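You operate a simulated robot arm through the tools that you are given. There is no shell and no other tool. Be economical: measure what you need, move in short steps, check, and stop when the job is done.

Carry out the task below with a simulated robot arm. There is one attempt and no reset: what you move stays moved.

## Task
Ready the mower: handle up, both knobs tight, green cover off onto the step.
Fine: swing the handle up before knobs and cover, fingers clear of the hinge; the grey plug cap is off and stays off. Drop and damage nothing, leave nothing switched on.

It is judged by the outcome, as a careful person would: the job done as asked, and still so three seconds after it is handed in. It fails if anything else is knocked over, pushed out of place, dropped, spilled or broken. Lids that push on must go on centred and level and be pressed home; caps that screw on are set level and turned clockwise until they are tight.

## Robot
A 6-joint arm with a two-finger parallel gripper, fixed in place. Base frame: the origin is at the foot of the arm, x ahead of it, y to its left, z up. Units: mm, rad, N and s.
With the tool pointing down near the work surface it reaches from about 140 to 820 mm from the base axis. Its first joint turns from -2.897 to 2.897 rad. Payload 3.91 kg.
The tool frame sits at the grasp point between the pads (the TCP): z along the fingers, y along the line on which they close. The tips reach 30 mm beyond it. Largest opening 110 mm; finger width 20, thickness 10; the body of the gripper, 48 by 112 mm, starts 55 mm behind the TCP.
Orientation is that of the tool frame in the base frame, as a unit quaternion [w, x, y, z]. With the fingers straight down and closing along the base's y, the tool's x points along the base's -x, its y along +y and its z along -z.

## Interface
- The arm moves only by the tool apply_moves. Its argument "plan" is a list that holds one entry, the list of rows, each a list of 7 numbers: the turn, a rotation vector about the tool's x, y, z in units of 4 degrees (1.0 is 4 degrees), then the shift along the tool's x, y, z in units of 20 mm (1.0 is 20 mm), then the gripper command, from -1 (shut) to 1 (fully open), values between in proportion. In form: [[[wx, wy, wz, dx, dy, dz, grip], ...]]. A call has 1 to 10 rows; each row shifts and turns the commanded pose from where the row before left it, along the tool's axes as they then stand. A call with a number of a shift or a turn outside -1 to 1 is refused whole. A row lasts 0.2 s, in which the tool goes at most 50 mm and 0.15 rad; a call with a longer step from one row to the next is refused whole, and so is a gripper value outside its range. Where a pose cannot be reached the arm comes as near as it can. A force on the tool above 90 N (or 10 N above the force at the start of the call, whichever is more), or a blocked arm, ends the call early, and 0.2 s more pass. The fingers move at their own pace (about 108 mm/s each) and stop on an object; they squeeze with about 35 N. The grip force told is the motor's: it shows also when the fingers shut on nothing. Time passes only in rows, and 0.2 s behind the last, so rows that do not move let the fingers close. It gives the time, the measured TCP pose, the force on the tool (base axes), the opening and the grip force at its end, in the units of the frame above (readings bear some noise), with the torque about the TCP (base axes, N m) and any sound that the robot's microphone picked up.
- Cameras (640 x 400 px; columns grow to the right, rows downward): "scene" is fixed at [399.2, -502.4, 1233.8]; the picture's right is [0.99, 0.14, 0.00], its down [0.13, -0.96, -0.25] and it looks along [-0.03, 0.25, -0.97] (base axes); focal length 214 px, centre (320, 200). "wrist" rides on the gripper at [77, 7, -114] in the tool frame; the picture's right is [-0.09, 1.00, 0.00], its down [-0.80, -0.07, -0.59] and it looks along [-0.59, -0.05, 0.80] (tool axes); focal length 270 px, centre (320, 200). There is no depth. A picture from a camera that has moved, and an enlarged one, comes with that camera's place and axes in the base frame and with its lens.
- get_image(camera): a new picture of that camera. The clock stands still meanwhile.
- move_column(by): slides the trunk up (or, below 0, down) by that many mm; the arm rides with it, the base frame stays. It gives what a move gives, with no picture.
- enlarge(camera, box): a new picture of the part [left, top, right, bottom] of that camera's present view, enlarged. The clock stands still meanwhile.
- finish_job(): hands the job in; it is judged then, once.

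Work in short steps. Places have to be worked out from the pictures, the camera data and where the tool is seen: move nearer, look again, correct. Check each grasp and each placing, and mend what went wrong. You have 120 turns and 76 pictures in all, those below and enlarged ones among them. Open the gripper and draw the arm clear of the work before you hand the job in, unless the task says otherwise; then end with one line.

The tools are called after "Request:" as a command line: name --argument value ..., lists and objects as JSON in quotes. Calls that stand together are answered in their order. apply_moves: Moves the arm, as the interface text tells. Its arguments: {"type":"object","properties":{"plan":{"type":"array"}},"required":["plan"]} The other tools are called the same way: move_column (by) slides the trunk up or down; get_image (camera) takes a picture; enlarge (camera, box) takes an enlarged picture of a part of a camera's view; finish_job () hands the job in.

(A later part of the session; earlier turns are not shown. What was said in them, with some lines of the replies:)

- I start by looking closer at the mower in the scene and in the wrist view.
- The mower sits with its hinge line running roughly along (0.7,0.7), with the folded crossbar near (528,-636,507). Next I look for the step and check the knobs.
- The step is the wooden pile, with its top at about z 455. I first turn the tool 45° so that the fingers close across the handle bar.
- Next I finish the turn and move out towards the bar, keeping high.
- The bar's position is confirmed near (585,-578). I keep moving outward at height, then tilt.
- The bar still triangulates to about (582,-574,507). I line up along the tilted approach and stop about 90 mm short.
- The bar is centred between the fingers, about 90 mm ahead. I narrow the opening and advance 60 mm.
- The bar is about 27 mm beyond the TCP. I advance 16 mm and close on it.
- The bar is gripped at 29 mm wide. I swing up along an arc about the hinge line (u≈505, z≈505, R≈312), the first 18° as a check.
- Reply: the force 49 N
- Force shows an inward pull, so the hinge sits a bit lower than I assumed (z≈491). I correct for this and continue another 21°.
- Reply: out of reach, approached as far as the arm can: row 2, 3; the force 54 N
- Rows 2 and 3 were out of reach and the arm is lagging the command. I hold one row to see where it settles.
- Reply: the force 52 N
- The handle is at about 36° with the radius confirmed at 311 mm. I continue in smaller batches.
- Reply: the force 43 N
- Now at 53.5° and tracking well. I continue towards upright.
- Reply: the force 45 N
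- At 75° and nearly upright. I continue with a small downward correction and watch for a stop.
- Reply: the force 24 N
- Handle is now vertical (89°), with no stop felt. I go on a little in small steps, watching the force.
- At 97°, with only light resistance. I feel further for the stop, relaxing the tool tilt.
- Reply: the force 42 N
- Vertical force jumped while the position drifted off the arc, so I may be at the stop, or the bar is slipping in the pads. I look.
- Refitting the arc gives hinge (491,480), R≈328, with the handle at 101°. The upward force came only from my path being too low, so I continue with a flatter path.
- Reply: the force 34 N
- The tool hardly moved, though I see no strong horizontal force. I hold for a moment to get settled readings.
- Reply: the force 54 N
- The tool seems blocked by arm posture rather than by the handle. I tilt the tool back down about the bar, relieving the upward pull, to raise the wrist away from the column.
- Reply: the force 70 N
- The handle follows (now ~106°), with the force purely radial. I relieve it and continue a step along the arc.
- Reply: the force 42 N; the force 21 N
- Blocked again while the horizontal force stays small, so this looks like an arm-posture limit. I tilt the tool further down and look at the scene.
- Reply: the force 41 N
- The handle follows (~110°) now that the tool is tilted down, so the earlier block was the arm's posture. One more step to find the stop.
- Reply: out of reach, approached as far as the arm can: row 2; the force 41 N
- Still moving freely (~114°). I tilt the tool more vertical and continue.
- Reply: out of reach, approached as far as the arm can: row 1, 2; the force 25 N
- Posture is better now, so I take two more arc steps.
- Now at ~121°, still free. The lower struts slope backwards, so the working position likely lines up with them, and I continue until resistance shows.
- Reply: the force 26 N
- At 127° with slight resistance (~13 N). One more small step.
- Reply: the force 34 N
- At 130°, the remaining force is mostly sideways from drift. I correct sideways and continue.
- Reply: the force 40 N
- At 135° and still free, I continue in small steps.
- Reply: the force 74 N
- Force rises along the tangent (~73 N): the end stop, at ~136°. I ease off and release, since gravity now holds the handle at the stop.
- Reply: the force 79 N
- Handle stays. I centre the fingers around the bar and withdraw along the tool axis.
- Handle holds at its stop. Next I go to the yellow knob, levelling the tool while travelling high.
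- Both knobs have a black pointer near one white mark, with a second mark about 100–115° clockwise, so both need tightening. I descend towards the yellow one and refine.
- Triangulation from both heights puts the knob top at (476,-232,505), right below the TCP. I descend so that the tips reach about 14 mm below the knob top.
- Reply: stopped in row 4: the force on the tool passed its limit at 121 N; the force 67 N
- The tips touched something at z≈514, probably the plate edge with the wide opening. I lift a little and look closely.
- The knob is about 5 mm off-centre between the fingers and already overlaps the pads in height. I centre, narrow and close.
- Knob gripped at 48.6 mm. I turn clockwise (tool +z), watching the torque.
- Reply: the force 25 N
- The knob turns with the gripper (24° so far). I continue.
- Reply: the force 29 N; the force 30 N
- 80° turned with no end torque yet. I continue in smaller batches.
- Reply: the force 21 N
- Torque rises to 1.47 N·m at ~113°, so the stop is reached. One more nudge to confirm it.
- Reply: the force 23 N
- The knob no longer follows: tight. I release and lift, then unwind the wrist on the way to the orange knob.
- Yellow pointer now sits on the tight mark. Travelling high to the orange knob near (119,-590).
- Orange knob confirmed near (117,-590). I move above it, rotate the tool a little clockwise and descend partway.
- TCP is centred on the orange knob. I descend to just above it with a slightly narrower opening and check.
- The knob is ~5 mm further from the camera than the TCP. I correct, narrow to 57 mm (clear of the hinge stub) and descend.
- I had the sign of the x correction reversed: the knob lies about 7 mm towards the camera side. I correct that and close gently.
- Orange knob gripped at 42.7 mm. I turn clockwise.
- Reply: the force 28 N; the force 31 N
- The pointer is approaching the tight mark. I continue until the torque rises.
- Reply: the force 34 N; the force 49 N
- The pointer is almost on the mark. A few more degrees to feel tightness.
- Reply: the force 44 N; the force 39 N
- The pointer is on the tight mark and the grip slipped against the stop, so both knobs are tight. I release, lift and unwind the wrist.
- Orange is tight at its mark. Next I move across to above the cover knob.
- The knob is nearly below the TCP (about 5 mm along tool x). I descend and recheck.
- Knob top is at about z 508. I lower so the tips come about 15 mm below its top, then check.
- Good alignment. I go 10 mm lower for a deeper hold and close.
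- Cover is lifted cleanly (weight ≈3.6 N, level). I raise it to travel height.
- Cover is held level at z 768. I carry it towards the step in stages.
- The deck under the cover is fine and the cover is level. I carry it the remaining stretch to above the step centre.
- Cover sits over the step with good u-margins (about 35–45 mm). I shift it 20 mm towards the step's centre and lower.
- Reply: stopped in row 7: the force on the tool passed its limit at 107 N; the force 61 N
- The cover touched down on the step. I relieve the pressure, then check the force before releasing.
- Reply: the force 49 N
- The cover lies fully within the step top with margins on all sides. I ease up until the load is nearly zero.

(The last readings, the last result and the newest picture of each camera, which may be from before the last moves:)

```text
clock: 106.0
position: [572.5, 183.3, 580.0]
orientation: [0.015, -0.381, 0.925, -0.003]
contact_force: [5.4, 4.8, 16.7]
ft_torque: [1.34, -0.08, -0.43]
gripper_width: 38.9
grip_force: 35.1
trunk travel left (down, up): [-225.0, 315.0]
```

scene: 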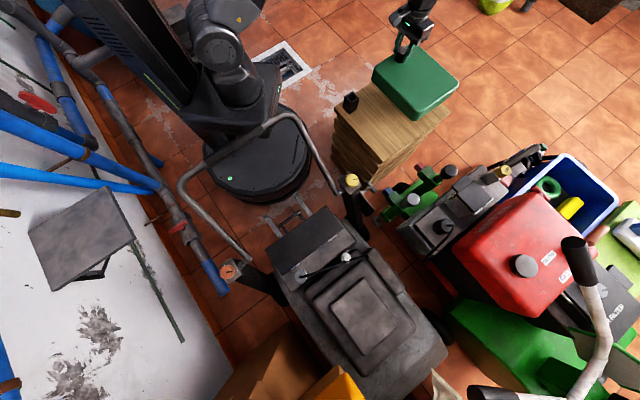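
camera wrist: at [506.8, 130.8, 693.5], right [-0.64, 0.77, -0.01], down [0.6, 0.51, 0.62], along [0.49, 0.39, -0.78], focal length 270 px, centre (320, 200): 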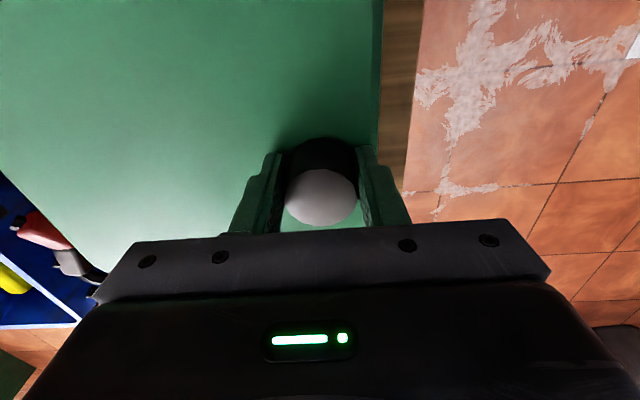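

Load is down to 17 N. I ease up a touch more, then open and lift off.

Request:
apply_moves --plan '[[[0, 0, 0, 0, 0, -0.07, -1], [0, 0, 0, 0, 0, 0, -1], [0, 0, 0, 0, 0, 0, -0.1], [0, 0, 0, 0, 0, 0, 0.1], [0, 0, 0, 0, 0, 0, 0.1]]]'

Request:
apply_moves --plan '[[[0, 0, 0, 0, 0, -0.6, 0.1], [0, 0, 0, 0, 0, -0.9, 0.1], [0, 0, 0, 0, 0, -1, 0.1], [0, 0, 0, 0, 0, -1, 0.1], [0, 0, 0, 0, 0, -1, 0.1], [0, 0, 0, 0, 0, -1, 0.1], [0, 0, 0, 0, 0, -1, 0.1], [0, 0, 0, 0, 0, -1, 0.1], [0, 0, 0, 0, 0, -1, 0.1], [0, 0, 0, 0, 0, -1, 0.1]]]'

Request:
get_image --camera "wrist"

Request:
get_image --camera "scene"

```text
clock: 107.2
position: [572.2, 182.3, 580.7]
orientation: [0.014, -0.38, 0.925, -0.002]
contact_force: [-0.3, 0.2, -0.5]
ft_torque: [0.0, -0.01, 0.0]
gripper_width: 60.4
grip_force: 0.0
trunk travel left (down, up): [-225.0, 315.0]
```

```text
clock: 109.4
position: [569.0, 181.4, 771.2]
orientation: [0.015, -0.381, 0.924, -0.002]
contact_force: [-0.1, 0.2, 0.1]
ft_torque: [-0.02, -0.01, 0.02]
gripper_width: 60.3
grip_force: 0.0
trunk travel left (down, up): [-225.0, 315.0]
```

```text
12 pictures are left
camera wrist: at [503.7, 129.7, 884.2], right [-0.64, 0.77, -0.01], down [0.6, 0.51, 0.62], along [0.48, 0.39, -0.79], focal length 270 px, centre (320, 200)
```

wrist: 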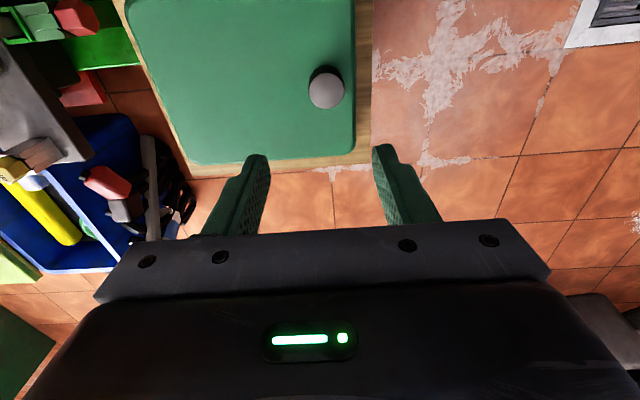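

```text
11 pictures are left
```

scene: 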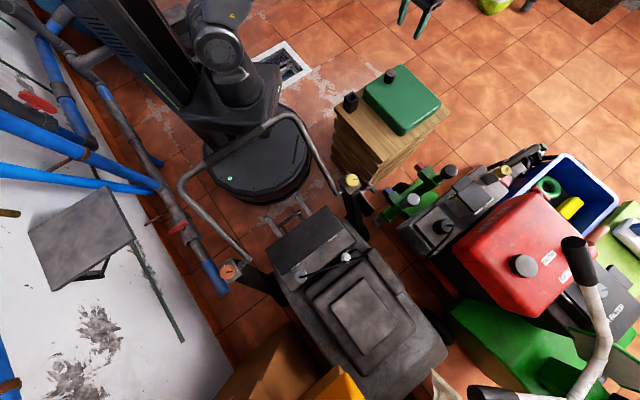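

Cover sits flat and fully on the step, and the black holder is untouched. One last close check of the mower before handing in.

Request:
enlarge --camera "scene" --box '[170, 60, 450, 300]'

```text
1.67 times, centred on (310, 180) of scene
camera zoom: at [399.2, -502.4, 1233.8], right [0.99, 0.14, 0.0], down [0.13, -0.96, -0.25], along [-0.03, 0.25, -0.97], focal length 358 px, centre (337, 233)
```

zoom: 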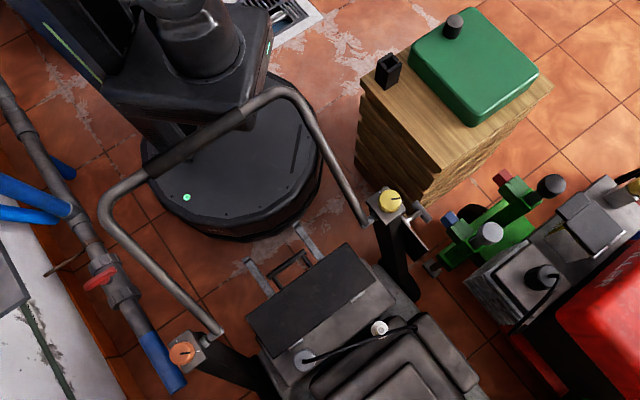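

Handle is up, both knobs are at their tight marks, the cover is on the step, the plug cap is still off and the arm is clear, so I hand in.

Request:
finish_job

```text
The job is handed in.
```

The mower is ready: the handle is up at its stop, both knobs are turned to their tight marks, and the green cover is flat on the wooden step. The grey plug cap was left off. The fingers knocked the yellow knob's mounting plate once on the way down, and the cover met the step with about 107 N; neither left any damage I could see.
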